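You operate a simulated robot arm through the tools that you are given. There is no shell and no other tool. Be economical: measure what you need, move in short steps, check, and stop when the job is done.

The job below is to be done with a simulated two-armed robot. You get a single attempt, and the scene is never put back.

Task
Take the big orange die and put it on the red board. Take the thick white rod stub on the top of the grey table with the drawer and put it away on the shelf under the sorting table. Fetch the yellow filter and set it on top of the large carton. Open the filter drawer, fetch the grey filter from the tray of the filter drawer and set it on the ledge of the hook board and shut the drawer again. Pick up the blue tub labelled "Wax" from the top of the grey table with one hand, pass it to the other hand and put it on the top of the sorting table. Do these in any order. Set down upright: yellow filter, grey filter, blue tub.

It is judged by the outcome, as a careful person would: the job done as asked, and still so three seconds after it is handed in. It fails if anything else is knocked over, pushed out of place, dropped, spilled or broken.

Robot
Two 7-joint arms with fingered hands on one trunk, on a base that drives. Base frame: it is fixed to the floor where the robot stands at the start and does not move with it; the origin is under the middle of the robot, x ahead of it, y to its left, z up. Lengths are in mm, angles in degrees, forces in N, time in s.
The left shoulder is at the start at [60, 177, 975], the right one opposite. With the tool pointing down near the work surface each hand reaches from about 420 to 640 mm from the robot's upright axis, wherever it stands, measured 20 degrees to its own side. Places, roughly: big orange die [750, -250, 750]; blue tub [1250, -4250, 750]; filter drawer [2500, -1800, 100]; grey filter (5x5x8 cm) [2500, -1800, 100]; large carton [1500, -3750, 750]; ledge of the hook board (40x17 cm) [120, -900, 960]; red board (22x13x1 cm) [600, -100, 800]; shelf under the sorting table [-700, -2200, 200]; thick white rod stub (8x4x4 cm) [1100, 300, 800]; top of the sorting table [-700, -2200, 900]; yellow filter (5x5x8 cm) [2700, -1600, 100]. Payload 4 kg a hand.
The TCP of each hand is the grasp point between the finger pads, 37 mm short of the fingertips. In the tool frame z runs along the fingers and y along their closing line. The gripper opens to 124 mm. The gripper's body begins 43 mm behind the TCP. The gripper is a hand of 3 fingers: y runs from the thumb to the fingers, the wrist lies at [-15, -108, -202] in the tool frame.
Orientation is told as [roll, pitch, yaw] about the base's x, y, z axes, in that order, counted from this pose: with the fingers straight down and the wrist toward the robot, the tool's x, y and z point along [0, 1, 0], [1, 0, 0] and [0, 0, -1] of the base frame.

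Tools
- The arms move only by the tool arm_command. It takes "left_steps", "right_steps" or both (then of equal length, played together; a hand with none holds still); each is a list that holds one entry, the list of rows, each a list of 6 numbers: the shift along the base's x, y, z in mm, then the turn, a rotation vector about the base's x, y, z in degrees. In form: [[[tx, ty, tz, ax, ay, az], ...]]. A call has 1 to 12 rows; each row shifts and turns the commanded pose from where the row before left it. Rows are played at 5 a second. More than 50 mm and 8.6 degrees between two rows, and nothing of the call is played. A pose out of reach is approached as far as the arm can. The call stops where the force on the tool passes 40 N (or 10 N more than at its start, if that is more) or the arm is blocked; 0.2 s more then pass. In this call time passes only in rows, and 0.2 s behind the last. It gives the time, the measured TCP pose, the force on the tool (base axes), the opening and the grip force at its end, in the units of the frame above (readings bear some noise), with the torque about the TCP (base axes, N m) and any sound that the robot's microphone picked up.
- Cameras (640 x 400 px; columns grow to the right, rows downward): "scene" is now at [27.6, -59.2, 1619.2]; the picture's right is [-0.71, -0.71, 0.00], its down [-0.50, 0.49, -0.71] and it looks along [0.51, -0.50, -0.70] (base axes); focal length 245 px, centre (320, 200). "left" rides on the left gripper at [-64, -76, -136] in its tool frame; the picture's right is [-0.84, -0.26, 0.48], its down [0.48, -0.76, 0.43] and it looks along [0.26, 0.60, 0.76] (tool axes); focal length 256 px, centre (320, 200). "right" rides on the right gripper at [64, -76, -137] in its tool frame; the picture's right is [-0.84, 0.26, -0.48], its down [-0.48, -0.76, 0.43] and it looks along [-0.26, 0.60, 0.76] (tool axes); focal length 256 px, centre (320, 200).
- capture(camera): a new picture of that camera. No time passes.
- raise_lower(by): slides the trunk up (or, below 0, down) by that many mm; the arms and the scene camera ride with it, the base frame stays. It gives what a move gives, with no picture.
- base_move(legs): drives the robot by 1 to 6 legs, each [ahead, left, turn to the left] in mm, mm and degrees, along the robot's own axes; the way and the turn of a leg run together, so that a leg with both is an arc; at most 1500 mm and 180 degrees a leg. The arms and the cameras ride along, it lands a little off, and it stops where it bumps. It gives what a move gives.
- move_fingers(index, middle, thumb_bend, thumb_turn, hand): sets how far each is bent, from 0 (flat) to 100 (curled in); at 30 the hand is open as for a grip, at 70 the pads meet at the TCP. One left out holds its place. A second passes; each finger stops where it meets its share of the squeeze, and holds until it gets a number again. It is the only way to open and close the hand. It gives what a move gives, with no picture; readings hold the bend of each and the force on the fingers (four entries, about 0 where the hand has none), thumb and palm. thumb_turn goes from beside the hand (0) to across from the fingers (100), as for a grip.
- pan_tilt(pan, tilt): turns the head with the scene camera to pan (to the left, within 86 degrees either way) and tilt (down, from -29 to 69), counted from straight ahead of the robot. It gives what a move gives.
- point_at(camera, pixels): for up to 12 pixels [column, row] of the newest picture of that camera ("zoom" is the newest enlarged one), the place [x, y, z] in the base frame of the surface seen there, good to about 2 mm. No time passes.
- zoom(camera, box): a new picture of the part [left, top, right, bottom] of that camera's present view, enlarged. No time passes.
- finish_job(): hands the job in; it is judged then, once.

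Go step by step. Measure first, check grasps and placings, and put right what went wrong. The budget is 131 turns and 142 pictures, counting those below and the enlarged ones. Unless the task says otherwise, let go and move clear before handing in.

The tools are called as name(argument=value, ...) on one line, values as JSON. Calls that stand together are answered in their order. arm_command: Moves the arms, as the interface text tells. Its arguments: {"type":"object","properties":{"left_steps":{"type":"array","items":{"type":"array","items":{"type":"array","items":{"type":"number"}}}},"right_steps":{"type":"array","items":{"type":"array","items":{"type":"array","items":{"type":"number"}}}}},"required":[]} The other tools are called the same way: raise_lower (by) slides the trunk up or down; move_fingers (index, middle, thumb_bend, thumb_turn, hand) moves the fingers one by one; base_move (legs) drives the base; pan_tilt (pan, tilt) turns the head that bears the scene camera; capture (camera) takes a picture; point_at (camera, pixels) gives the place of the surface under pixels of a picture; zoom (camera, box) takes an enlarged picture of a part of a camera's view; finish_job () hands the job in.

At the start:

```text
clock: 0.0
left_ee_pos: [574.6, 2.4, 1153.1]
left_ee_rot: [0.0, 0.0, -0.1]
left_contact_force: [0.9, 0.2, -0.2]
left_torque: [-0.02, -0.03, 0.03]
left_gripper_width: 123.6
left_gripper_force: 0.0
left_shape: jaw
left_bend: [30.0, 30.0, 30.0, 98.0]
left_finger forces: [0.1, 0.0, 0.0, 0.1, 0.1, 0.1]
right_ee_pos: [398.3, -472.5, 1246.6]
right_ee_rot: [0.0, 0.0, 0.0]
right_contact_force: [-0.2, -0.3, -0.5]
right_torque: [-0.01, 0.0, 0.01]
right_gripper_width: 123.4
right_gripper_force: 0.0
right_shape: jaw
right_bend: [30.0, 30.0, 30.0, 98.0]
right_finger forces: [0.0, 0.0, 0.1, 0.0, 0.0, 0.0]
trunk travel left (down, up): [-500.0, 90.0]
robot x, y, heading: [-2.2, 2.1, 0.0]
head pan, tilt: [-44.9, 44.4]
```

scene: 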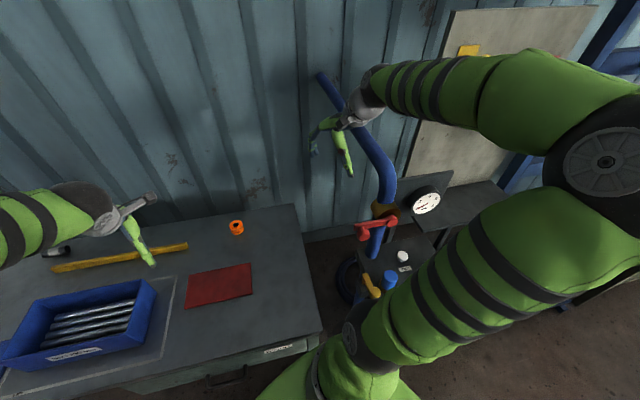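
right: 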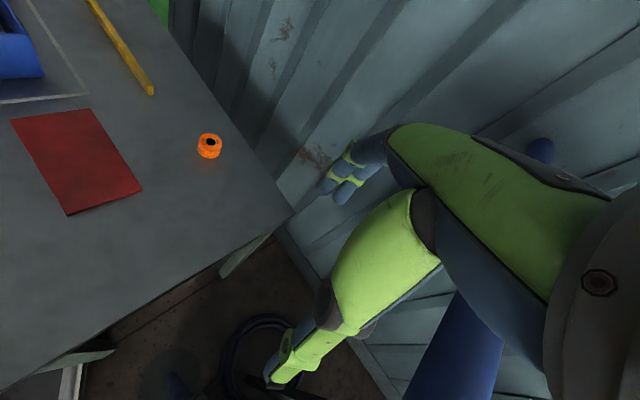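
left: 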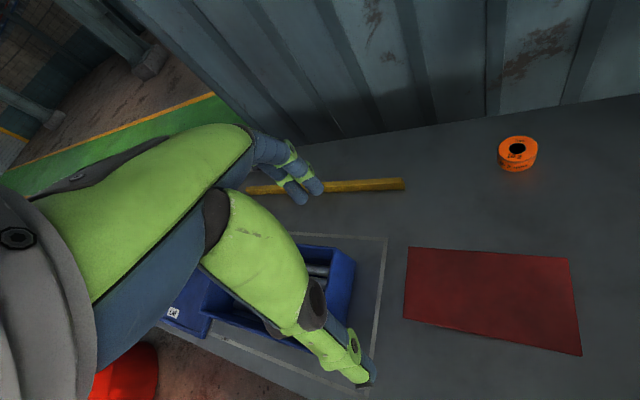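

The scene picture shows the orange die near (237,227) and the red board near (220,285). I'll measure these and look left for the rod stub.

point_at(camera="scene", pixels=[[237, 222], [237, 231], [230, 228], [244, 228], [192, 276], [250, 264], [252, 295], [186, 307], [295, 206], [320, 330], [60, 250], [404, 200]])

pan_tilt(pan=10, tilt=45)

capture(camera="scene")

```text
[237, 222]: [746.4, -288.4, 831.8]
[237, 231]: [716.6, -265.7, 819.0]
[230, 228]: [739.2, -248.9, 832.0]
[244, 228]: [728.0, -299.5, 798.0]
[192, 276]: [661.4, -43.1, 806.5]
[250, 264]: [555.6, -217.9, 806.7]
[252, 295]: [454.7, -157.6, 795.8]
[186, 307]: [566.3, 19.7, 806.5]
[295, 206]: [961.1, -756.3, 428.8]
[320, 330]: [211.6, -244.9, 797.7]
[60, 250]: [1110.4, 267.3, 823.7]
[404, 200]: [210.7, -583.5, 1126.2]
```

```text
clock: 1.2
left_ee_pos: [576.2, 3.2, 1152.8]
left_ee_rot: [0.0, 0.0, 0.0]
left_contact_force: [0.6, 0.3, 0.1]
left_torque: [0.04, 0.0, 0.01]
left_gripper_width: 123.7
left_gripper_force: 0.1
left_shape: jaw
left_bend: [30.0, 30.0, 30.0, 98.0]
left_finger forces: [0.0, 0.1, 0.0, 0.0, 0.1, 0.0]
right_ee_pos: [398.2, -472.3, 1247.0]
right_ee_rot: [0.0, -0.1, 0.0]
right_contact_force: [-0.1, -0.1, 0.8]
right_torque: [0.03, 0.01, 0.01]
right_gripper_width: 123.5
right_gripper_force: 0.1
right_shape: jaw
right_bend: [30.0, 30.0, 30.0, 98.0]
right_finger forces: [0.0, 0.1, 0.0, 0.1, 0.0, 0.0]
trunk travel left (down, up): [-500.0, 90.0]
robot x, y, heading: [-3.1, 2.7, -0.1]
head pan, tilt: [10.0, 45.0]
```

```text
138 pictures are left
```

scene: 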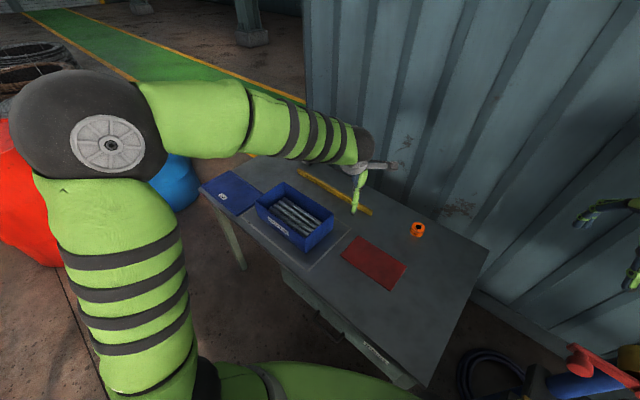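

The table is turned about 30° in the base frame, and the stub is hidden behind the left hand. I'll measure the table edges and zoom in.

point_at(camera="scene", pixels=[[487, 250], [424, 384], [203, 186], [262, 157], [300, 172], [368, 213], [257, 200], [305, 248], [334, 215], [283, 184], [268, 262], [350, 325]])

zoom(camera="scene", box=[190, 130, 500, 330])

```text
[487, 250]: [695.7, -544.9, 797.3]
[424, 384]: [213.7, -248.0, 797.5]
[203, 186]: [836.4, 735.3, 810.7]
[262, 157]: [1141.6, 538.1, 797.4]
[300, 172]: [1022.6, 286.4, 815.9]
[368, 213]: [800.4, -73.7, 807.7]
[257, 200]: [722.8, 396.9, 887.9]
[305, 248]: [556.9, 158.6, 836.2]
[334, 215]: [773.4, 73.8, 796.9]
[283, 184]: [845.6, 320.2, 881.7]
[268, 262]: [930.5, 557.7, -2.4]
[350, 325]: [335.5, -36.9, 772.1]
```

```text
2.00 times, centred on (345, 230) of scene
```

zoom: 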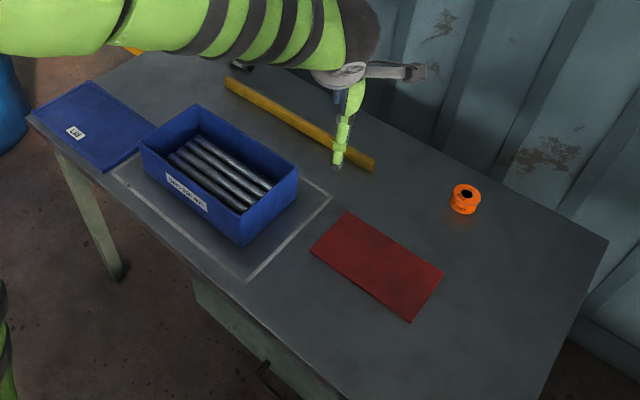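

The table's right-front corner is at (214,-248), its top at z 797, and its front edge runs along (0.535,0.845). Before turning right I want to see the blue pipe on that side.

pan_tilt(pan=-80, tilt=30)

capture(camera="scene")

```text
clock: 2.9
left_ee_pos: [576.7, 3.4, 1153.0]
left_ee_rot: [0.0, 0.0, -0.1]
left_contact_force: [-1.2, -0.3, -0.2]
left_torque: [-0.01, -0.02, 0.01]
left_gripper_width: 123.6
left_gripper_force: 0.0
left_shape: jaw
left_bend: [30.0, 30.0, 30.0, 98.0]
left_finger forces: [0.1, 0.0, 0.0, 0.0, 0.0, 0.1]
right_ee_pos: [398.9, -471.6, 1247.6]
right_ee_rot: [0.0, 0.0, 0.0]
right_contact_force: [0.8, 0.6, -0.3]
right_torque: [-0.04, 0.01, 0.01]
right_gripper_width: 123.2
right_gripper_force: 0.0
right_shape: jaw
right_bend: [30.0, 30.0, 30.0, 98.0]
right_finger forces: [0.0, 0.0, 0.0, 0.0, 0.1, 0.0]
trunk travel left (down, up): [-500.0, 90.0]
robot x, y, heading: [3.0, -1.0, -0.1]
head pan, tilt: [-80.0, 30.0]
```

```text
136 pictures are left
```

scene: 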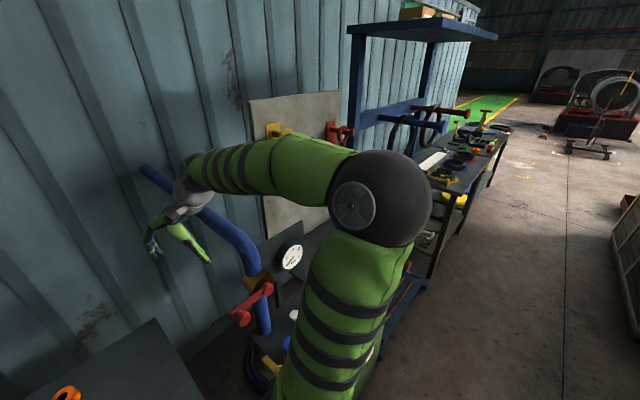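

The blue pipe arches from the wall at (150,170) down to (262,330). I'll measure the pipe, hook board and bench so I know my clearances.

point_at(camera="scene", pixels=[[148, 172], [205, 212], [245, 250], [262, 325], [242, 318], [290, 255], [275, 130], [340, 135], [280, 235], [430, 160], [385, 130], [420, 40]])

```text
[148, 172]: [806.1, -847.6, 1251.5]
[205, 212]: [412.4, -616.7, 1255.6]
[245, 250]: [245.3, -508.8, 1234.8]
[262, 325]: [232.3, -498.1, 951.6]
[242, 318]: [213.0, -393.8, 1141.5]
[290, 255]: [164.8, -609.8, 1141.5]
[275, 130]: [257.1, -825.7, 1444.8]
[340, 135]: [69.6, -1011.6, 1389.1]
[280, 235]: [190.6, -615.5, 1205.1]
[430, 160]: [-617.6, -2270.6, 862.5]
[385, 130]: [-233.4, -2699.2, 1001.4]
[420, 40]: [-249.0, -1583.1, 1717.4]
```

The pipe runs past (412,-617,1256) to (245,-509,1235), right by the right hand, so I move left along the table before turning to face it.

base_move(legs=[[180, 390, 0], [0, 0, -32.3]])

pan_tilt(pan=0, tilt=60)

capture(camera="scene")

```text
clock: 7.1
left_ee_pos: [668.8, 88.6, 1152.6]
left_ee_rot: [0.0, 0.0, -31.9]
left_contact_force: [-0.6, 0.5, 0.1]
left_torque: [-0.01, 0.0, -0.03]
left_gripper_width: 123.7
left_gripper_force: 0.0
left_shape: jaw
left_bend: [30.0, 30.0, 30.0, 98.0]
left_finger forces: [0.0, 0.0, 0.0, 0.0, 0.0, 0.0]
right_ee_pos: [265.7, -219.8, 1247.7]
right_ee_rot: [0.0, -0.1, -32.0]
right_contact_force: [0.2, 0.2, 0.1]
right_torque: [0.01, 0.01, -0.02]
right_gripper_width: 123.6
right_gripper_force: 0.1
right_shape: jaw
right_bend: [30.0, 30.0, 30.0, 98.0]
right_finger forces: [0.1, 0.0, 0.1, 0.0, 0.0, 0.0]
trunk travel left (down, up): [-500.0, 90.0]
robot x, y, heading: [177.0, 390.2, -32.3]
head pan, tilt: [-80.0, 30.0]
```

```text
clock: 8.6
left_ee_pos: [669.1, 89.6, 1154.2]
left_ee_rot: [0.0, 0.1, -32.0]
left_contact_force: [0.2, -0.4, 0.3]
left_torque: [0.01, 0.03, 0.01]
left_gripper_width: 123.5
left_gripper_force: 0.0
left_shape: jaw
left_bend: [30.0, 30.0, 30.0, 98.0]
left_finger forces: [0.0, 0.0, 0.1, 0.1, 0.0, 0.1]
right_ee_pos: [266.8, -218.6, 1246.7]
right_ee_rot: [0.0, 0.0, -32.0]
right_contact_force: [0.0, -0.2, -1.3]
right_torque: [-0.03, -0.02, 0.05]
right_gripper_width: 123.5
right_gripper_force: 0.1
right_shape: jaw
right_bend: [30.0, 30.0, 30.0, 98.0]
right_finger forces: [0.0, 0.1, 0.0, 0.0, 0.1, 0.0]
trunk travel left (down, up): [-500.0, 90.0]
robot x, y, heading: [177.6, 393.4, -32.1]
head pan, tilt: [0.0, 60.0]
```

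```text
135 pictures are left
```

scene: 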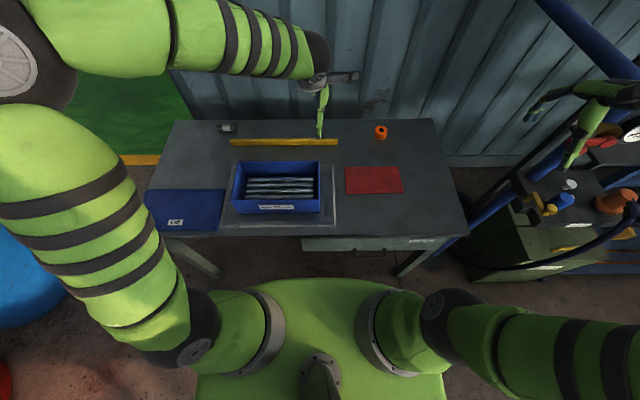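

Now the view is square to the table: stub near (227,128), die near (381,132), board (373,180). Zooming to measure both precisely.

zoom(camera="scene", box=[190, 100, 290, 162])

point_at(camera="scene", pixels=[[227, 128], [220, 128], [235, 128], [381, 130], [375, 132], [387, 132], [345, 168], [400, 168], [403, 192], [346, 193], [428, 236], [162, 236]])

point_at(camera="zoom", pixels=[[200, 180], [240, 180], [270, 180], [290, 160], [240, 140], [240, 215]])

```text
6.40 times, centred on (240, 131) of scene
```

zoom: 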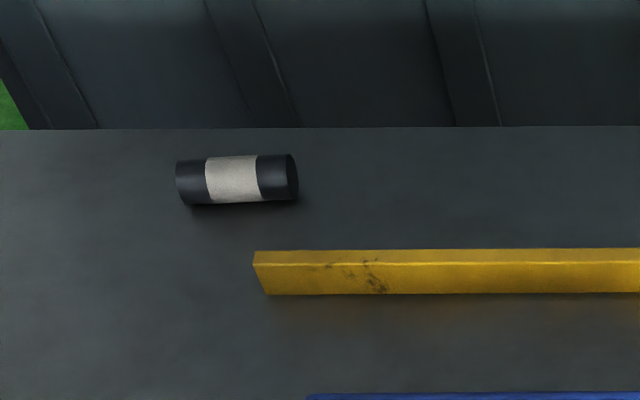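

```text
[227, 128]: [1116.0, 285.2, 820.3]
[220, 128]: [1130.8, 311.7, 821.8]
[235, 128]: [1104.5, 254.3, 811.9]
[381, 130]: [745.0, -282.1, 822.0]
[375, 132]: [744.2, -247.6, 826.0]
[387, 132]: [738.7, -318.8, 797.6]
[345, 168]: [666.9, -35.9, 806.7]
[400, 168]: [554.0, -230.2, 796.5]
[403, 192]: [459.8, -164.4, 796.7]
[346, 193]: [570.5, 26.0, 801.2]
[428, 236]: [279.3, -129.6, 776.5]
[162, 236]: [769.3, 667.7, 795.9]
```

```text
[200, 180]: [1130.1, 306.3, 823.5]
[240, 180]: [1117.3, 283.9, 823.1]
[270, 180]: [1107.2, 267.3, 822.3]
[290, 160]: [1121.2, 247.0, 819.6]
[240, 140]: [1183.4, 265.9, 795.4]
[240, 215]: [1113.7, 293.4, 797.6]
```

The stub's centre is about (1120,280,817), lying along the table, and the die's is about (738,-275). I'll creep toward the table to get in reach of the die.

base_move(legs=[[100, -60, 0]])

pan_tilt(pan=-20, tilt=69)

capture(camera="scene")

```text
clock: 9.8
left_ee_pos: [722.4, -16.9, 1151.6]
left_ee_rot: [0.1, 0.1, -32.1]
left_contact_force: [0.0, 0.0, 0.2]
left_torque: [0.02, 0.01, 0.0]
left_gripper_width: 123.7
left_gripper_force: 0.2
left_shape: jaw
left_bend: [30.0, 30.0, 30.0, 98.0]
left_finger forces: [0.0, 0.0, 0.0, 0.1, 0.1, 0.0]
right_ee_pos: [319.7, -324.2, 1246.3]
right_ee_rot: [0.0, 0.1, -32.1]
right_contact_force: [0.1, -0.5, -0.3]
right_torque: [0.03, 0.01, 0.0]
right_gripper_width: 123.7
right_gripper_force: 0.0
right_shape: jaw
right_bend: [30.0, 30.0, 30.0, 98.0]
right_finger forces: [0.0, 0.1, 0.0, 0.0, 0.0, 0.1]
trunk travel left (down, up): [-500.0, 90.0]
robot x, y, heading: [233.9, 286.8, -32.2]
head pan, tilt: [0.0, 60.0]
```

```text
clock: 10.7
left_ee_pos: [721.7, -14.7, 1152.6]
left_ee_rot: [0.0, 0.0, -32.1]
left_contact_force: [0.5, 0.6, 0.3]
left_torque: [0.0, -0.02, 0.02]
left_gripper_width: 123.9
left_gripper_force: 0.0
left_shape: jaw
left_bend: [30.0, 30.0, 30.0, 98.0]
left_finger forces: [0.0, 0.1, 0.0, 0.0, 0.0, 0.0]
right_ee_pos: [318.8, -322.1, 1246.2]
right_ee_rot: [0.0, 0.1, -32.1]
right_contact_force: [-0.4, -0.1, 0.4]
right_torque: [0.02, 0.02, -0.01]
right_gripper_width: 123.8
right_gripper_force: 0.1
right_shape: jaw
right_bend: [30.0, 30.0, 30.0, 98.0]
right_finger forces: [0.0, 0.0, 0.0, 0.0, 0.0, 0.0]
trunk travel left (down, up): [-500.0, 90.0]
robot x, y, heading: [231.4, 287.6, -32.2]
head pan, tilt: [-20.0, 68.8]
```

```text
133 pictures are left
```

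scene: 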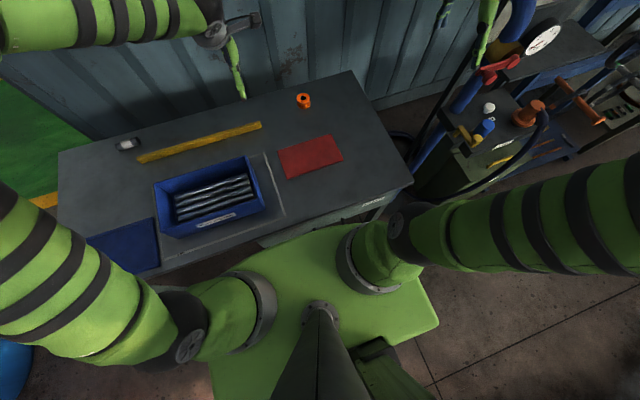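

point_at(camera="scene", pixels=[[330, 232], [255, 262], [410, 262], [438, 325], [305, 101], [304, 96], [298, 103], [311, 102], [365, 240], [240, 340]])

zoom(camera="scene", box=[264, 75, 344, 125])

```text
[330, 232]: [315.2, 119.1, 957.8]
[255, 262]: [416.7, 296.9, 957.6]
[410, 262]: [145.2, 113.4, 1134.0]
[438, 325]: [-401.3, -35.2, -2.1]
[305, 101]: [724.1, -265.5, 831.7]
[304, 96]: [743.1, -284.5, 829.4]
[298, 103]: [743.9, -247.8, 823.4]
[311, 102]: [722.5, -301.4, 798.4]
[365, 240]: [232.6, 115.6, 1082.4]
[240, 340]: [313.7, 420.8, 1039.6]
```

```text
8.00 times, centred on (304, 100) of scene
```

zoom: 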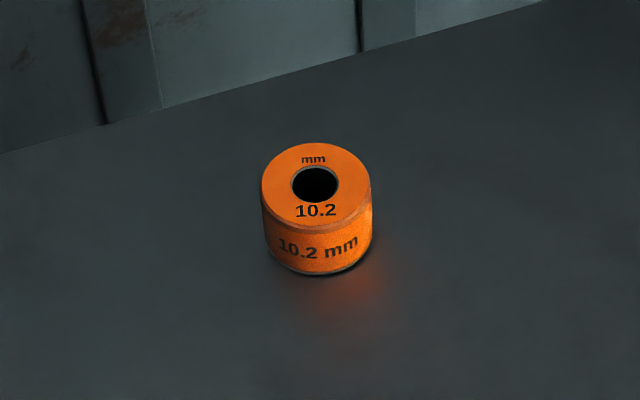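

point_at(camera="zoom", pixels=[[315, 152], [272, 185], [360, 185], [316, 215], [290, 210], [345, 160], [318, 265]])

base_move(legs=[[50, 0, 0]])

```text
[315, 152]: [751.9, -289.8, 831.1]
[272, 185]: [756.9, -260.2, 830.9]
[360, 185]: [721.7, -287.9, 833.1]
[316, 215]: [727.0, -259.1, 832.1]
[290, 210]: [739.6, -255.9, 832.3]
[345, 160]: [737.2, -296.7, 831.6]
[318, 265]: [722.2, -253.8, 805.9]
```

```text
clock: 11.6
left_ee_pos: [765.0, -44.0, 1151.9]
left_ee_rot: [-0.1, 0.2, -32.2]
left_contact_force: [-0.1, -0.1, 0.8]
left_torque: [-0.02, 0.03, 0.02]
left_gripper_width: 123.8
left_gripper_force: 0.1
left_shape: jaw
left_bend: [30.0, 30.0, 30.0, 98.0]
left_finger forces: [0.0, 0.0, 0.0, 0.1, 0.0, 0.1]
right_ee_pos: [362.3, -350.0, 1245.4]
right_ee_rot: [0.0, 0.1, -32.1]
right_contact_force: [1.2, 0.6, -0.1]
right_torque: [0.0, 0.03, 0.01]
right_gripper_width: 123.8
right_gripper_force: 0.1
right_shape: jaw
right_bend: [30.0, 30.0, 30.0, 98.0]
right_finger forces: [0.0, 0.0, 0.0, 0.1, 0.0, 0.0]
trunk travel left (down, up): [-500.0, 90.0]
robot x, y, heading: [273.4, 261.7, -32.0]
head pan, tilt: [-20.0, 68.8]
```

Die centre is (739,-275), 44 mm across, z 797–832. I'll send the right hand above it (left hand out of the way) and see how far the arm truly reaches.

arm_command(right_steps=[[[35, 7, -22, 0, 0, 0], [35, 7, -22, 0, 0, 0], [35, 7, -22, 0, 0, 0], [35, 7, -22, 0, 0, 0], [35, 7, -22, 0, 0, 0], [35, 7, -22, 0, 0, 0], [35, 7, -22, 0, 0, 0], [35, 7, -22, 0, 0, 0], [35, 7, -22, 0, 0, 0], [35, 7, -22, 0, 0, 0], [20, 4, -22, 0, 0, 0], [7, 1, -22, 0, 0, 0]]], left_steps=[[[-7, 12, 5, 0, 0, 0], [-7, 12, 5, 0, 0, 0], [-7, 12, 5, 0, 0, 0], [-7, 12, 5, 0, 0, 0], [-7, 12, 5, 0, 0, 0], [-7, 12, 5, 0, 0, 0], [-7, 12, 5, 0, 0, 0], [-7, 12, 5, 0, 0, 0], [-7, 12, 5, 0, 0, 0], [-7, 12, 5, 0, 0, 0], [-7, 12, 5, 0, 0, 0], [-7, 12, 5, 0, 0, 0]]])

capture(camera="right")

```text
clock: 14.2
left_ee_pos: [679.1, 102.6, 1212.4]
left_ee_rot: [-0.1, 0.0, -32.2]
left_contact_force: [0.0, 0.5, 0.7]
left_torque: [0.0, 0.01, -0.01]
left_gripper_width: 123.6
left_gripper_force: 0.1
left_shape: jaw
left_bend: [30.0, 30.0, 30.0, 98.0]
left_finger forces: [0.0, 0.1, 0.0, 0.0, 0.0, 0.0]
right_ee_pos: [740.0, -274.2, 985.1]
right_ee_rot: [0.0, 0.0, -32.2]
right_contact_force: [1.8, 0.0, 1.0]
right_torque: [0.0, 0.01, 0.02]
right_gripper_width: 123.8
right_gripper_force: 0.1
right_shape: jaw
right_bend: [30.0, 30.0, 30.0, 98.0]
right_finger forces: [0.1, 0.0, 0.1, 0.0, 0.1, 0.1]
trunk travel left (down, up): [-500.0, 90.0]
robot x, y, heading: [279.6, 260.1, -32.2]
head pan, tilt: [-20.0, 68.8]
```

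```text
131 pictures are left
```

right: 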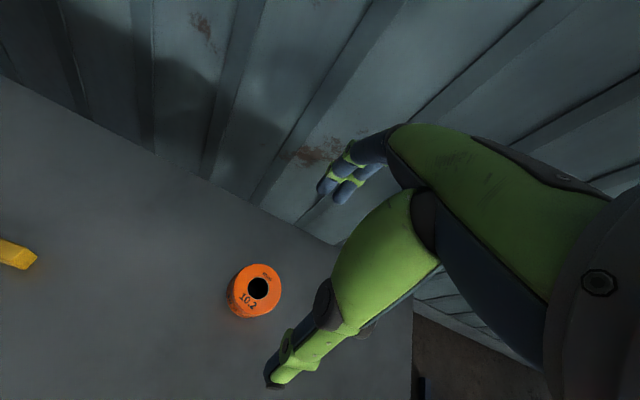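

The arm reached over the die at (740,-274,985). Lowering so the fingertips are just above the table.

arm_command(right_steps=[[[0, 0, -40, 0, 0, 0], [0, 0, -40, 0, 0, 0], [0, 0, -35, 0, 0, 0], [0, -1, -20, 0, 0, 0], [0, 0, -10, 0, 0, 0]]])

capture(camera="right")

```text
clock: 15.4
left_ee_pos: [678.8, 102.5, 1212.8]
left_ee_rot: [0.0, 0.1, -32.3]
left_contact_force: [-0.3, -0.5, -0.1]
left_torque: [0.02, -0.02, -0.02]
left_gripper_width: 123.7
left_gripper_force: 0.0
left_shape: jaw
left_bend: [30.0, 30.0, 30.0, 98.0]
left_finger forces: [0.1, 0.0, 0.0, 0.0, 0.0, 0.1]
right_ee_pos: [737.6, -273.3, 839.3]
right_ee_rot: [0.0, 0.0, -32.2]
right_contact_force: [-0.1, -0.3, -0.1]
right_torque: [0.04, 0.01, -0.01]
right_gripper_width: 123.6
right_gripper_force: 0.1
right_shape: jaw
right_bend: [30.0, 30.0, 30.0, 98.0]
right_finger forces: [0.0, 0.0, 0.0, 0.0, 0.0, 0.0]
trunk travel left (down, up): [-500.0, 90.0]
robot x, y, heading: [275.3, 259.5, -32.2]
head pan, tilt: [-20.0, 68.8]
```

```text
130 pictures are left
```

right: 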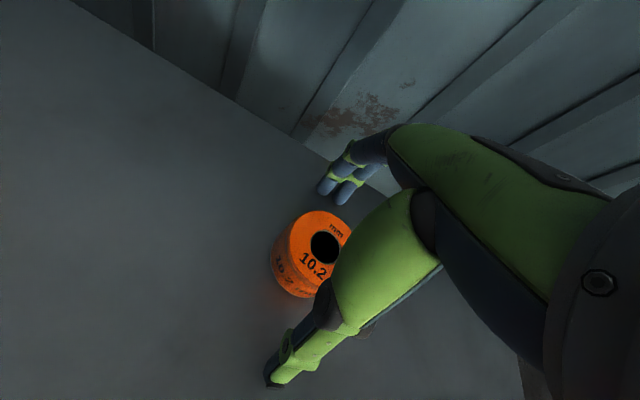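

The die sits at (312,255), where the grasp line projects. Closing.

move_fingers(hand="right", index=70, middle=70, thumb_bend=70)

capture(camera="right")

```text
clock: 16.4
left_ee_pos: [677.7, 103.5, 1213.2]
left_ee_rot: [0.1, 0.0, -32.2]
left_contact_force: [0.2, 0.6, 0.0]
left_torque: [0.03, -0.01, 0.0]
left_gripper_width: 123.8
left_gripper_force: 0.2
left_shape: jaw
left_bend: [30.0, 30.0, 30.0, 98.0]
left_finger forces: [0.1, 0.0, 0.0, 0.0, 0.0, 0.0]
right_ee_pos: [737.3, -274.6, 842.0]
right_ee_rot: [0.1, -0.3, -32.2]
right_contact_force: [-0.6, -5.3, 33.1]
right_torque: [-0.92, -1.06, -0.09]
right_gripper_width: 59.3
right_gripper_force: 32.2
right_shape: fingers
right_bend: [53.0, 53.0, 56.0, 97.0]
right_finger forces: [17.4, 25.1, 0.1, 0.0, 22.2, 0.0]
trunk travel left (down, up): [-500.0, 90.0]
robot x, y, heading: [271.3, 256.2, -32.3]
head pan, tilt: [-20.0, 68.8]
```

```text
129 pictures are left
```

right: 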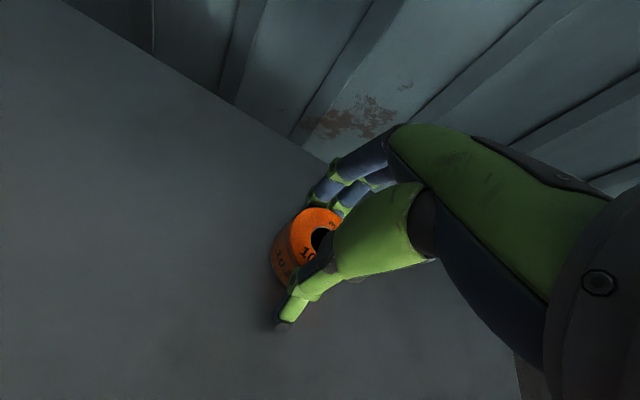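

The upward force of 33 N says the curling fingers press on the table. I'll rise 6 mm and re-close.

arm_command(right_steps=[[[0, 0, 3, 0, 0, 0], [0, 0, 3, 0, 0, 0]]])

move_fingers(hand="right", index=75, middle=75, thumb_bend=75)

capture(camera="right")

```text
clock: 17.0
left_ee_pos: [678.6, 103.0, 1213.1]
left_ee_rot: [0.1, -0.1, -32.2]
left_contact_force: [0.3, -0.5, 0.2]
left_torque: [-0.02, 0.02, 0.01]
left_gripper_width: 123.7
left_gripper_force: 0.1
left_shape: jaw
left_bend: [30.0, 30.0, 30.0, 98.0]
left_finger forces: [0.1, 0.0, 0.0, 0.1, 0.1, 0.0]
right_ee_pos: [736.7, -272.9, 844.2]
right_ee_rot: [0.0, 0.3, -32.1]
right_contact_force: [1.6, -2.8, 9.0]
right_torque: [-0.41, -0.48, -0.04]
right_gripper_width: 58.3
right_gripper_force: 22.0
right_shape: fingers
right_bend: [53.0, 53.0, 57.0, 97.0]
right_finger forces: [10.3, 15.8, 0.0, 0.1, 18.4, 0.0]
trunk travel left (down, up): [-500.0, 90.0]
robot x, y, heading: [278.8, 262.8, -32.0]
head pan, tilt: [-20.0, 68.8]
```

```text
clock: 18.0
left_ee_pos: [680.0, 103.1, 1213.4]
left_ee_rot: [0.1, 0.0, -32.1]
left_contact_force: [0.1, -0.3, 0.3]
left_torque: [0.01, 0.01, -0.04]
left_gripper_width: 123.7
left_gripper_force: 0.0
left_shape: jaw
left_bend: [30.0, 30.0, 30.0, 98.0]
left_finger forces: [0.1, 0.1, 0.0, 0.0, 0.0, 0.1]
right_ee_pos: [737.1, -273.9, 844.5]
right_ee_rot: [0.1, 0.1, -32.3]
right_contact_force: [-3.0, 1.4, 4.0]
right_torque: [-0.05, -0.04, 0.02]
right_gripper_width: 54.7
right_gripper_force: 20.1
right_shape: fingers
right_bend: [52.0, 53.0, 58.0, 97.0]
right_finger forces: [9.4, 8.3, 0.0, 0.0, 22.4, 0.1]
trunk travel left (down, up): [-500.0, 90.0]
robot x, y, heading: [278.7, 260.9, -32.2]
head pan, tilt: [-20.0, 68.8]
```

```text
128 pictures are left
```

right: 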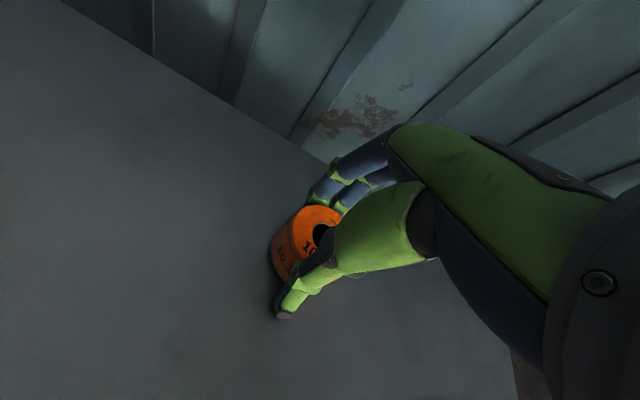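

Thumb and fingers now bear on the die evenly (about 22 N against 18 N). Lifting gently to check it comes along.

arm_command(right_steps=[[[0, 0, 10, 0, 0, 0], [0, 0, 20, 0, 0, 0], [0, 0, 30, 0, 0, 0]]])

capture(camera="right")

zoom(camera="scene", box=[210, 50, 402, 170])

```text
clock: 18.8
left_ee_pos: [678.4, 102.3, 1213.6]
left_ee_rot: [0.1, 0.0, -32.1]
left_contact_force: [-0.2, -0.2, 1.1]
left_torque: [0.01, 0.01, 0.01]
left_gripper_width: 123.9
left_gripper_force: 0.1
left_shape: jaw
left_bend: [30.0, 30.0, 30.0, 98.0]
left_finger forces: [0.1, 0.2, 0.0, 0.0, 0.0, 0.0]
right_ee_pos: [736.6, -272.1, 905.5]
right_ee_rot: [0.0, 0.1, -32.2]
right_contact_force: [-0.2, 0.2, -6.0]
right_torque: [0.06, 0.02, 0.04]
right_gripper_width: 53.2
right_gripper_force: 19.1
right_shape: fingers
right_bend: [52.0, 53.0, 59.0, 97.0]
right_finger forces: [10.8, 8.8, 0.0, 0.0, 19.2, 0.1]
trunk travel left (down, up): [-500.0, 90.0]
robot x, y, heading: [275.0, 256.4, -32.2]
head pan, tilt: [-20.0, 68.8]
```

```text
127 pictures are left
```

right: 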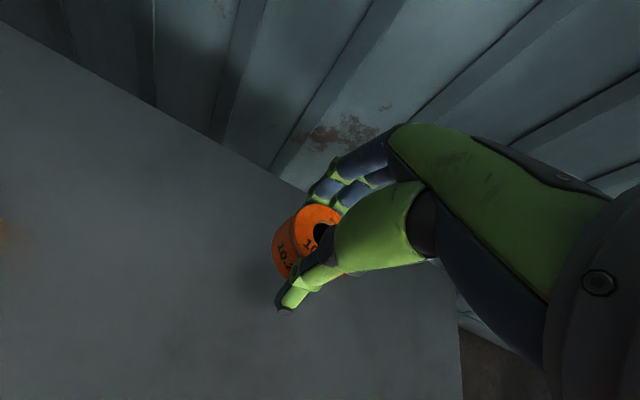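

```text
3.33 times, centred on (306, 110) of scene
```

zoom: 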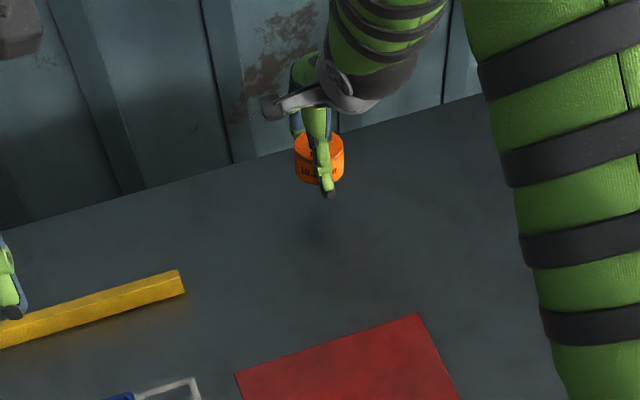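

The die is held (6 N weight). Carrying it over the board centre (562,-100) and lowering.

arm_command(right_steps=[[[-30, 29, 0, 0, 0, 0], [-30, 29, 0, 0, 0, 0], [-30, 29, 0, 0, 0, 0], [-30, 29, 0, 0, 0, 0], [-30, 28, 0, 0, 0, 0], [-24, 28, 0, 0, 0, 0], [0, 0, -25, 0, 0, 0], [0, 0, -15, 0, 0, 0], [0, 0, -5, 0, 0, 0]]])

capture(camera="right")

```text
clock: 20.8
left_ee_pos: [680.7, 101.4, 1212.1]
left_ee_rot: [0.0, 0.0, -32.1]
left_contact_force: [0.1, 0.1, -0.2]
left_torque: [-0.03, 0.01, -0.01]
left_gripper_width: 123.6
left_gripper_force: 0.1
left_shape: jaw
left_bend: [30.0, 30.0, 30.0, 98.0]
left_finger forces: [0.1, 0.1, 0.0, 0.0, 0.0, 0.0]
right_ee_pos: [576.6, -107.3, 857.3]
right_ee_rot: [0.0, 0.0, -32.2]
right_contact_force: [-0.1, 0.9, -5.6]
right_torque: [0.0, 0.06, -0.02]
right_gripper_width: 52.9
right_gripper_force: 18.9
right_shape: fingers
right_bend: [52.0, 53.0, 60.0, 97.0]
right_finger forces: [10.2, 9.1, 0.0, 0.0, 18.4, 0.0]
right hand out of reach, approached as far as the arm can: row 6
trunk travel left (down, up): [-500.0, 90.0]
robot x, y, heading: [274.9, 258.2, -31.9]
head pan, tilt: [-20.0, 68.8]
```

```text
125 pictures are left
```

right: 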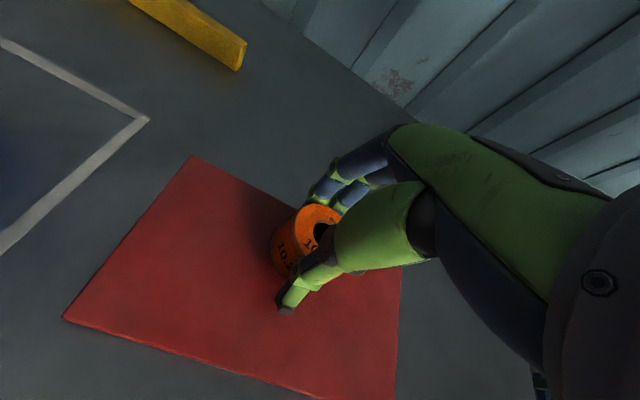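

It is over the board, 16 mm from the centre, which is fine. Lowering to contact.

arm_command(right_steps=[[[0, 0, -2, 0, 0, 0], [0, 0, -2, 0, 0, 0], [0, 0, -1, 0, 0, 0]]])

capture(camera="right")

```text
clock: 21.6
left_ee_pos: [678.6, 102.4, 1213.3]
left_ee_rot: [0.0, 0.0, -32.2]
left_contact_force: [0.2, -0.1, 0.2]
left_torque: [0.01, 0.02, 0.01]
left_gripper_width: 123.6
left_gripper_force: 0.1
left_shape: jaw
left_bend: [30.0, 30.0, 30.0, 98.0]
left_finger forces: [0.0, 0.0, 0.0, 0.1, 0.1, 0.0]
right_ee_pos: [577.3, -107.7, 853.5]
right_ee_rot: [0.0, -0.1, -32.2]
right_contact_force: [-2.4, 2.1, 10.6]
right_torque: [-0.2, -0.28, 0.03]
right_gripper_width: 52.8
right_gripper_force: 22.1
right_shape: fingers
right_bend: [52.0, 53.0, 59.0, 96.0]
right_finger forces: [9.8, 9.7, 0.0, 0.1, 24.2, 0.1]
trunk travel left (down, up): [-500.0, 90.0]
robot x, y, heading: [276.5, 261.5, -32.1]
head pan, tilt: [-20.0, 68.8]
```

```text
124 pictures are left
```

right: 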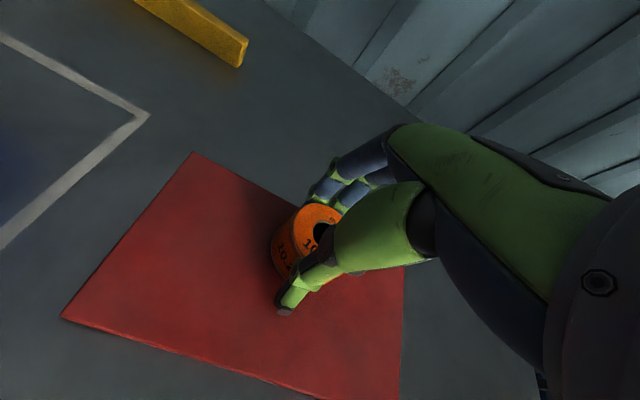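

It is in contact (10 N upward). Opening and rising straight up.

move_fingers(hand="right", index=30, middle=30, thumb_bend=30)

arm_command(right_steps=[[[0, 0, 20, 0, 0, 0], [0, 0, 40, 0, 0, 0], [0, 0, 40, 0, 0, 0], [0, 0, 40, 0, 0, 0], [-10, 0, 45, 0, 0, 0], [-20, -10, 45, 0, 0, 0], [-20, -10, 45, 0, 0, 0], [-20, -10, 45, 0, 0, 0], [-20, -10, 45, 0, 0, 0], [-30, -20, 30, 0, 0, 0]]])

capture(camera="scene")

```text
clock: 22.6
left_ee_pos: [679.8, 102.0, 1213.5]
left_ee_rot: [0.0, 0.0, -32.2]
left_contact_force: [-0.1, 0.6, -0.2]
left_torque: [-0.04, 0.04, 0.05]
left_gripper_width: 123.7
left_gripper_force: 0.2
left_shape: jaw
left_bend: [30.0, 30.0, 30.0, 98.0]
left_finger forces: [0.0, 0.1, 0.1, 0.0, 0.0, 0.1]
right_ee_pos: [576.7, -108.1, 854.0]
right_ee_rot: [0.0, 0.1, -32.2]
right_contact_force: [-0.5, -0.8, 0.3]
right_torque: [0.01, -0.01, -0.02]
right_gripper_width: 123.0
right_gripper_force: 0.0
right_shape: fingers
right_bend: [30.0, 30.0, 30.0, 97.0]
right_finger forces: [0.0, 0.1, 0.1, 0.0, 0.0, 0.0]
trunk travel left (down, up): [-500.0, 90.0]
robot x, y, heading: [273.7, 260.3, -32.4]
head pan, tilt: [-20.0, 68.8]
```

```text
refused: row 6 steps farther than a row can; nothing moved
```

```text
123 pictures are left
```

scene: 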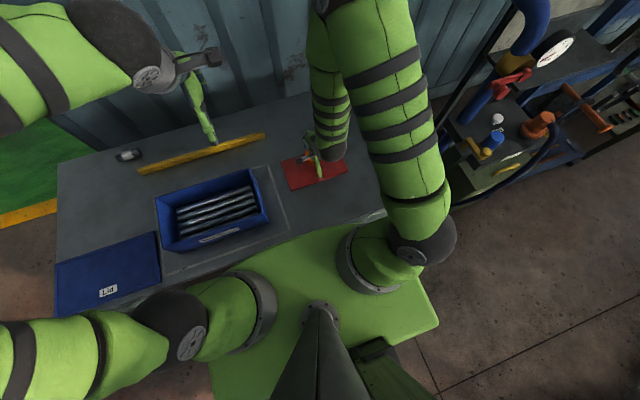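

The rise was refused for its step size; the die is free on the board. I'll lift with smaller rows and measure where the blue barrel and left side stand.

arm_command(right_steps=[[[0, 0, 20, 0, 0, 0], [0, 0, 40, 0, 0, 0], [0, 0, 45, 0, 0, 0], [0, 0, 45, 0, 0, 0], [0, 0, 45, 0, 0, 0], [-10, -5, 45, 0, 0, 0], [-15, -10, 40, 0, 0, 0], [-15, -10, 40, 0, 0, 0], [-15, -10, 40, 0, 0, 0]]])

pan_tilt(pan=25, tilt=55)

capture(camera="scene")

```text
clock: 24.6
left_ee_pos: [679.0, 101.9, 1213.0]
left_ee_rot: [-0.1, -0.1, -32.2]
left_contact_force: [-0.4, -0.3, -0.2]
left_torque: [0.0, 0.01, 0.01]
left_gripper_width: 123.7
left_gripper_force: 0.0
left_shape: jaw
left_bend: [30.0, 30.0, 30.0, 98.0]
left_finger forces: [0.0, 0.0, 0.0, 0.0, 0.0, 0.0]
right_ee_pos: [522.2, -140.6, 1213.6]
right_ee_rot: [0.0, 0.1, -32.2]
right_contact_force: [-1.3, 0.4, -0.4]
right_torque: [-0.01, -0.01, 0.02]
right_gripper_width: 123.3
right_gripper_force: 0.2
right_shape: fingers
right_bend: [30.0, 30.0, 30.0, 98.0]
right_finger forces: [0.1, 0.1, 0.1, 0.0, 0.0, 0.0]
trunk travel left (down, up): [-500.0, 90.0]
robot x, y, heading: [276.7, 259.6, -32.4]
head pan, tilt: [-20.0, 68.8]
```

```text
clock: 25.7
left_ee_pos: [678.7, 101.9, 1211.8]
left_ee_rot: [0.0, 0.0, -32.2]
left_contact_force: [-0.2, -0.3, 0.0]
left_torque: [-0.01, -0.01, 0.01]
left_gripper_width: 123.8
left_gripper_force: 0.0
left_shape: jaw
left_bend: [30.0, 30.0, 30.0, 98.0]
left_finger forces: [0.0, 0.0, 0.1, 0.0, 0.0, 0.1]
right_ee_pos: [522.9, -141.3, 1213.9]
right_ee_rot: [-0.1, 0.1, -32.2]
right_contact_force: [0.5, -0.2, -0.7]
right_torque: [0.05, -0.03, 0.02]
right_gripper_width: 123.2
right_gripper_force: 0.1
right_shape: fingers
right_bend: [30.0, 30.0, 30.0, 98.0]
right_finger forces: [0.1, 0.0, 0.0, 0.0, 0.1, 0.1]
trunk travel left (down, up): [-500.0, 90.0]
robot x, y, heading: [273.1, 261.7, -32.1]
head pan, tilt: [25.0, 55.0]
```

```text
122 pictures are left
```

scene: 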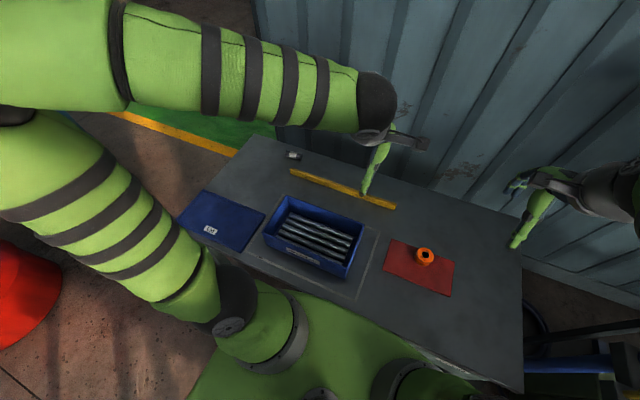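

The die sits flat on the red board at (426,257). Now shifting left along the table for the stub.

base_move(legs=[[0, 265, 0], [35, 0, 0]])

pan_tilt(pan=0, tilt=55)

capture(camera="scene")

```text
clock: 28.1
left_ee_pos: [849.6, 303.4, 1212.3]
left_ee_rot: [-0.1, 0.1, -32.2]
left_contact_force: [1.2, -1.3, 0.0]
left_torque: [0.0, 0.03, 0.0]
left_gripper_width: 123.8
left_gripper_force: 0.0
left_shape: jaw
left_bend: [30.0, 30.0, 30.0, 98.0]
left_finger forces: [0.0, 0.0, 0.0, 0.0, 0.1, 0.0]
right_ee_pos: [691.9, 60.3, 1213.3]
right_ee_rot: [0.0, 0.1, -32.1]
right_contact_force: [1.6, 0.0, -1.1]
right_torque: [0.01, 0.02, -0.03]
right_gripper_width: 123.3
right_gripper_force: 0.0
right_shape: fingers
right_bend: [30.0, 30.0, 30.0, 98.0]
right_finger forces: [0.0, 0.0, 0.0, 0.0, 0.0, 0.1]
trunk travel left (down, up): [-500.0, 90.0]
robot x, y, heading: [442.2, 466.6, -32.1]
head pan, tilt: [25.0, 55.0]
```

```text
clock: 28.9
left_ee_pos: [847.7, 304.7, 1213.3]
left_ee_rot: [0.0, 0.0, -32.1]
left_contact_force: [-0.3, 0.3, -0.9]
left_torque: [0.03, 0.01, 0.02]
left_gripper_width: 123.7
left_gripper_force: 0.1
left_shape: jaw
left_bend: [30.0, 30.0, 30.0, 98.0]
left_finger forces: [0.1, 0.0, 0.1, 0.0, 0.0, 0.1]
right_ee_pos: [690.5, 61.2, 1213.4]
right_ee_rot: [-0.1, 0.0, -32.2]
right_contact_force: [0.1, 0.4, -0.5]
right_torque: [0.01, -0.02, 0.03]
right_gripper_width: 123.3
right_gripper_force: 0.0
right_shape: fingers
right_bend: [30.0, 30.0, 30.0, 98.0]
right_finger forces: [0.0, 0.1, 0.1, 0.1, 0.0, 0.1]
trunk travel left (down, up): [-500.0, 90.0]
robot x, y, heading: [442.8, 465.3, -32.2]
head pan, tilt: [0.0, 55.0]
```

```text
121 pictures are left
```

scene: 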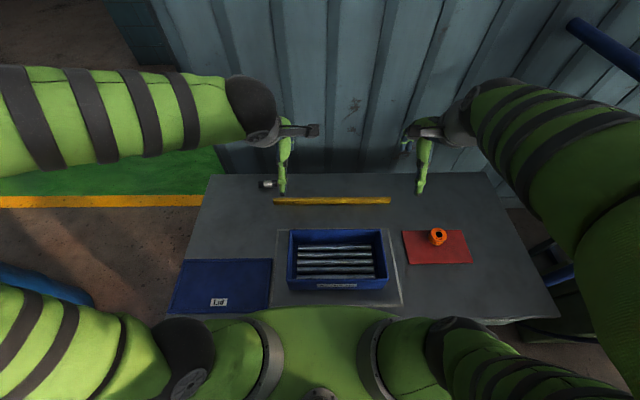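

zoom(camera="scene", box=[240, 165, 320, 215])

arm_command(left_steps=[[[35, -3, -30, 0, 0, 0], [35, -3, -30, 0, 0, 0], [35, -3, -30, 0, 0, 0], [35, -3, -30, 0, 0, 0], [35, -3, -30, 0, 0, 0], [35, -3, -30, 0, 0, 0], [35, -3, -30, 0, 0, 0], [35, -3, -30, 0, 0, 0], [5, -2, -30, 0, 0, 0]]])

capture(camera="left")

```text
8.00 times, centred on (280, 190) of scene
```

zoom: 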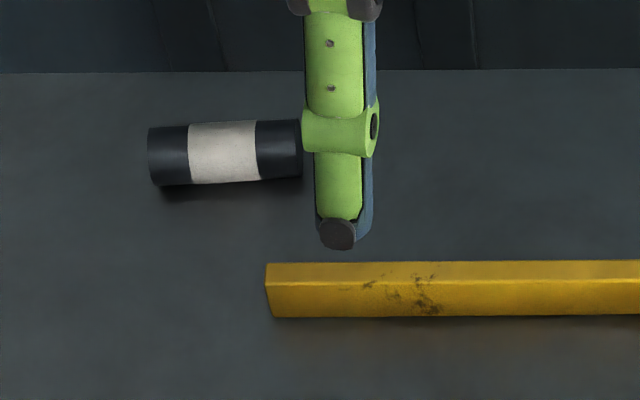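

```text
clock: 30.9
left_ee_pos: [1135.1, 280.1, 941.8]
left_ee_rot: [0.0, 0.1, -32.1]
left_contact_force: [-0.2, 0.5, 0.1]
left_torque: [-0.02, 0.01, 0.02]
left_gripper_width: 123.6
left_gripper_force: 0.0
left_shape: jaw
left_bend: [30.0, 30.0, 30.0, 98.0]
left_finger forces: [0.1, 0.0, 0.0, 0.0, 0.0, 0.1]
right_ee_pos: [691.8, 61.3, 1213.5]
right_ee_rot: [0.1, 0.1, -32.3]
right_contact_force: [0.4, -0.3, 0.1]
right_torque: [-0.02, 0.0, 0.01]
right_gripper_width: 123.6
right_gripper_force: 0.0
right_shape: fingers
right_bend: [30.0, 30.0, 30.0, 98.0]
right_finger forces: [0.0, 0.1, 0.0, 0.0, 0.0, 0.0]
trunk travel left (down, up): [-500.0, 90.0]
robot x, y, heading: [443.1, 466.3, -32.1]
head pan, tilt: [0.0, 55.0]
```

```text
119 pictures are left
```

left: 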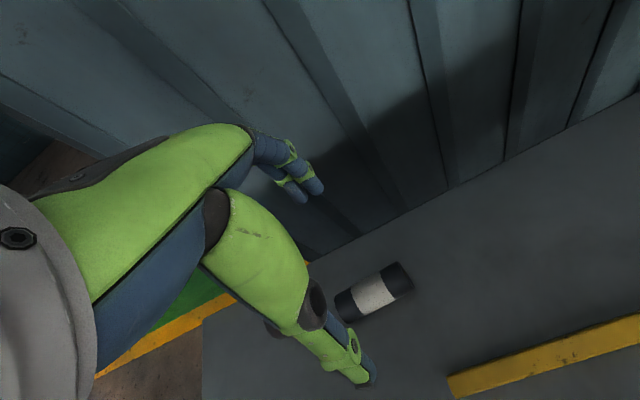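

point_at(camera="left", pixels=[[375, 290], [345, 300], [405, 280], [366, 272], [384, 308], [338, 303], [410, 276], [455, 382], [447, 365]])

```text
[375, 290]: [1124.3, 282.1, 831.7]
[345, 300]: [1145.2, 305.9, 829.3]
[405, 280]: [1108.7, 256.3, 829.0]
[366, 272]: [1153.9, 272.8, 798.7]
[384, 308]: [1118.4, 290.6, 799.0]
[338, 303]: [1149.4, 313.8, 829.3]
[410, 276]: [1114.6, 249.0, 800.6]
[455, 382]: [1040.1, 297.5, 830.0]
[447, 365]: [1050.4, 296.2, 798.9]
```

Stub centre comes out at about (1133,277,817), right under the TCP (1135,280), and the bar's end is about 20 mm clear of the thumb. Descending.

arm_command(left_steps=[[[-1, -2, -40, 0, 0, 0], [0, 0, -35, 0, 0, 0], [0, 0, -15, 0, 0, 0], [0, 0, -6, 0, 0, 0]]])

move_fingers(hand="left", index=72, middle=72, thumb_bend=72)

capture(camera="left")

```text
clock: 31.9
left_ee_pos: [1133.5, 276.7, 846.4]
left_ee_rot: [0.0, 0.0, -32.1]
left_contact_force: [-0.5, -0.5, 0.5]
left_torque: [0.03, 0.0, 0.01]
left_gripper_width: 123.5
left_gripper_force: 0.1
left_shape: jaw
left_bend: [30.0, 30.0, 30.0, 98.0]
left_finger forces: [0.1, 0.0, 0.0, 0.0, 0.0, 0.1]
right_ee_pos: [691.0, 60.2, 1214.3]
right_ee_rot: [0.0, 0.1, -32.2]
right_contact_force: [-0.4, 0.3, -0.1]
right_torque: [0.03, -0.03, 0.03]
right_gripper_width: 123.2
right_gripper_force: 0.0
right_shape: fingers
right_bend: [30.0, 30.0, 30.0, 98.0]
right_finger forces: [0.0, 0.0, 0.0, 0.0, 0.0, 0.1]
trunk travel left (down, up): [-500.0, 90.0]
robot x, y, heading: [440.4, 469.1, -32.3]
head pan, tilt: [0.0, 55.0]
```

```text
clock: 32.9
left_ee_pos: [1133.2, 277.4, 847.9]
left_ee_rot: [0.0, 0.0, -32.1]
left_contact_force: [1.7, 1.0, 2.5]
left_torque: [-0.03, -0.06, -0.02]
left_gripper_width: 30.8
left_gripper_force: 20.2
left_shape: fingers
left_bend: [62.0, 64.0, 63.0, 97.0]
left_finger forces: [10.4, 10.1, 0.1, 0.0, 20.2, 0.1]
right_ee_pos: [691.2, 60.5, 1212.9]
right_ee_rot: [0.0, 0.1, -32.1]
right_contact_force: [-0.2, -0.7, -0.3]
right_torque: [0.04, 0.0, 0.02]
right_gripper_width: 123.1
right_gripper_force: 0.1
right_shape: fingers
right_bend: [30.0, 30.0, 30.0, 98.0]
right_finger forces: [0.1, 0.0, 0.1, 0.0, 0.1, 0.0]
trunk travel left (down, up): [-500.0, 90.0]
robot x, y, heading: [439.2, 462.7, -32.2]
head pan, tilt: [0.0, 55.0]
```

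```text
118 pictures are left
```

left: 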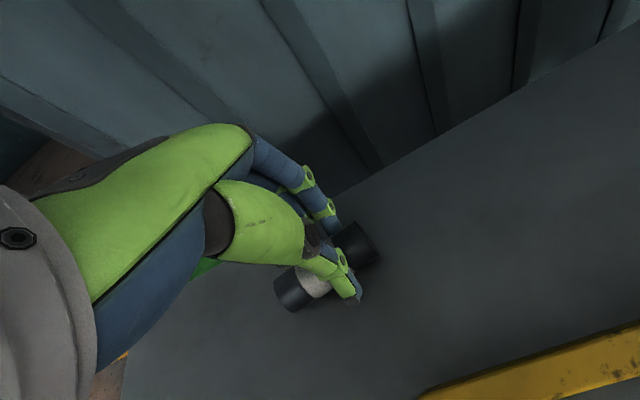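

Good, even grip (10+10 N against 20 N) round the stub's middle. Lifting and drawing back.

arm_command(left_steps=[[[0, 0, 20, 0, 0, 0], [0, 0, 40, 0, 0, 0], [0, 0, 40, 0, 0, 0], [-20, 0, 40, 0, 0, 0], [-30, 3, 35, 0, 0, 0], [-30, 3, 35, 0, 0, 0], [-30, 3, 35, 0, 0, 0], [-30, 3, 35, 0, 0, 0], [-30, 3, 35, 0, 0, 0], [-30, 3, 20, 0, 0, 0], [-30, 3, 20, 0, 0, 0], [-30, 3, 10, 0, 0, 0]]])

capture(camera="left")

capture(camera="scene")

```text
clock: 35.5
left_ee_pos: [872.0, 300.6, 1211.6]
left_ee_rot: [0.1, 0.1, -32.2]
left_contact_force: [-0.2, 0.0, -3.8]
left_torque: [0.0, 0.02, -0.02]
left_gripper_width: 30.3
left_gripper_force: 18.4
left_shape: fingers
left_bend: [62.0, 64.0, 64.0, 96.0]
left_finger forces: [11.0, 8.2, 0.0, 0.1, 18.1, 0.0]
right_ee_pos: [690.5, 60.8, 1213.8]
right_ee_rot: [0.0, 0.1, -32.3]
right_contact_force: [0.2, -0.1, 0.3]
right_torque: [0.02, -0.01, -0.01]
right_gripper_width: 123.4
right_gripper_force: 0.2
right_shape: fingers
right_bend: [30.0, 30.0, 30.0, 98.0]
right_finger forces: [0.0, 0.0, 0.0, 0.0, 0.0, 0.0]
trunk travel left (down, up): [-500.0, 90.0]
robot x, y, heading: [442.7, 466.7, -32.1]
head pan, tilt: [0.0, 55.0]
```

```text
117 pictures are left
```

left: 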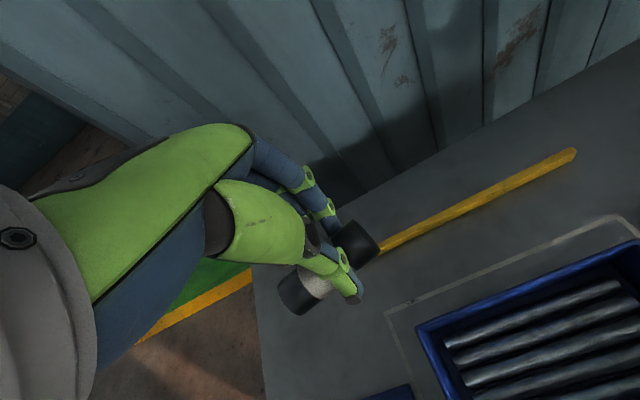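

```text
116 pictures are left
```

scene: 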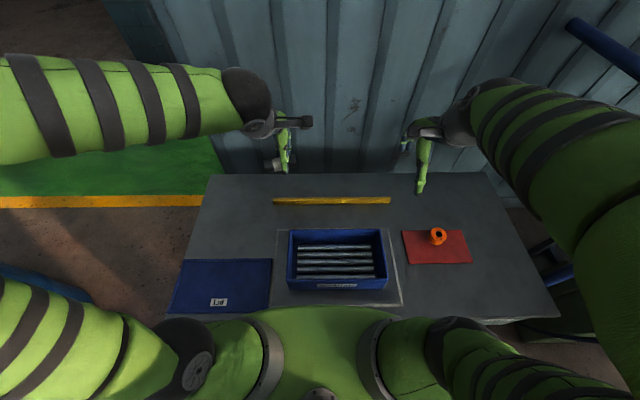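

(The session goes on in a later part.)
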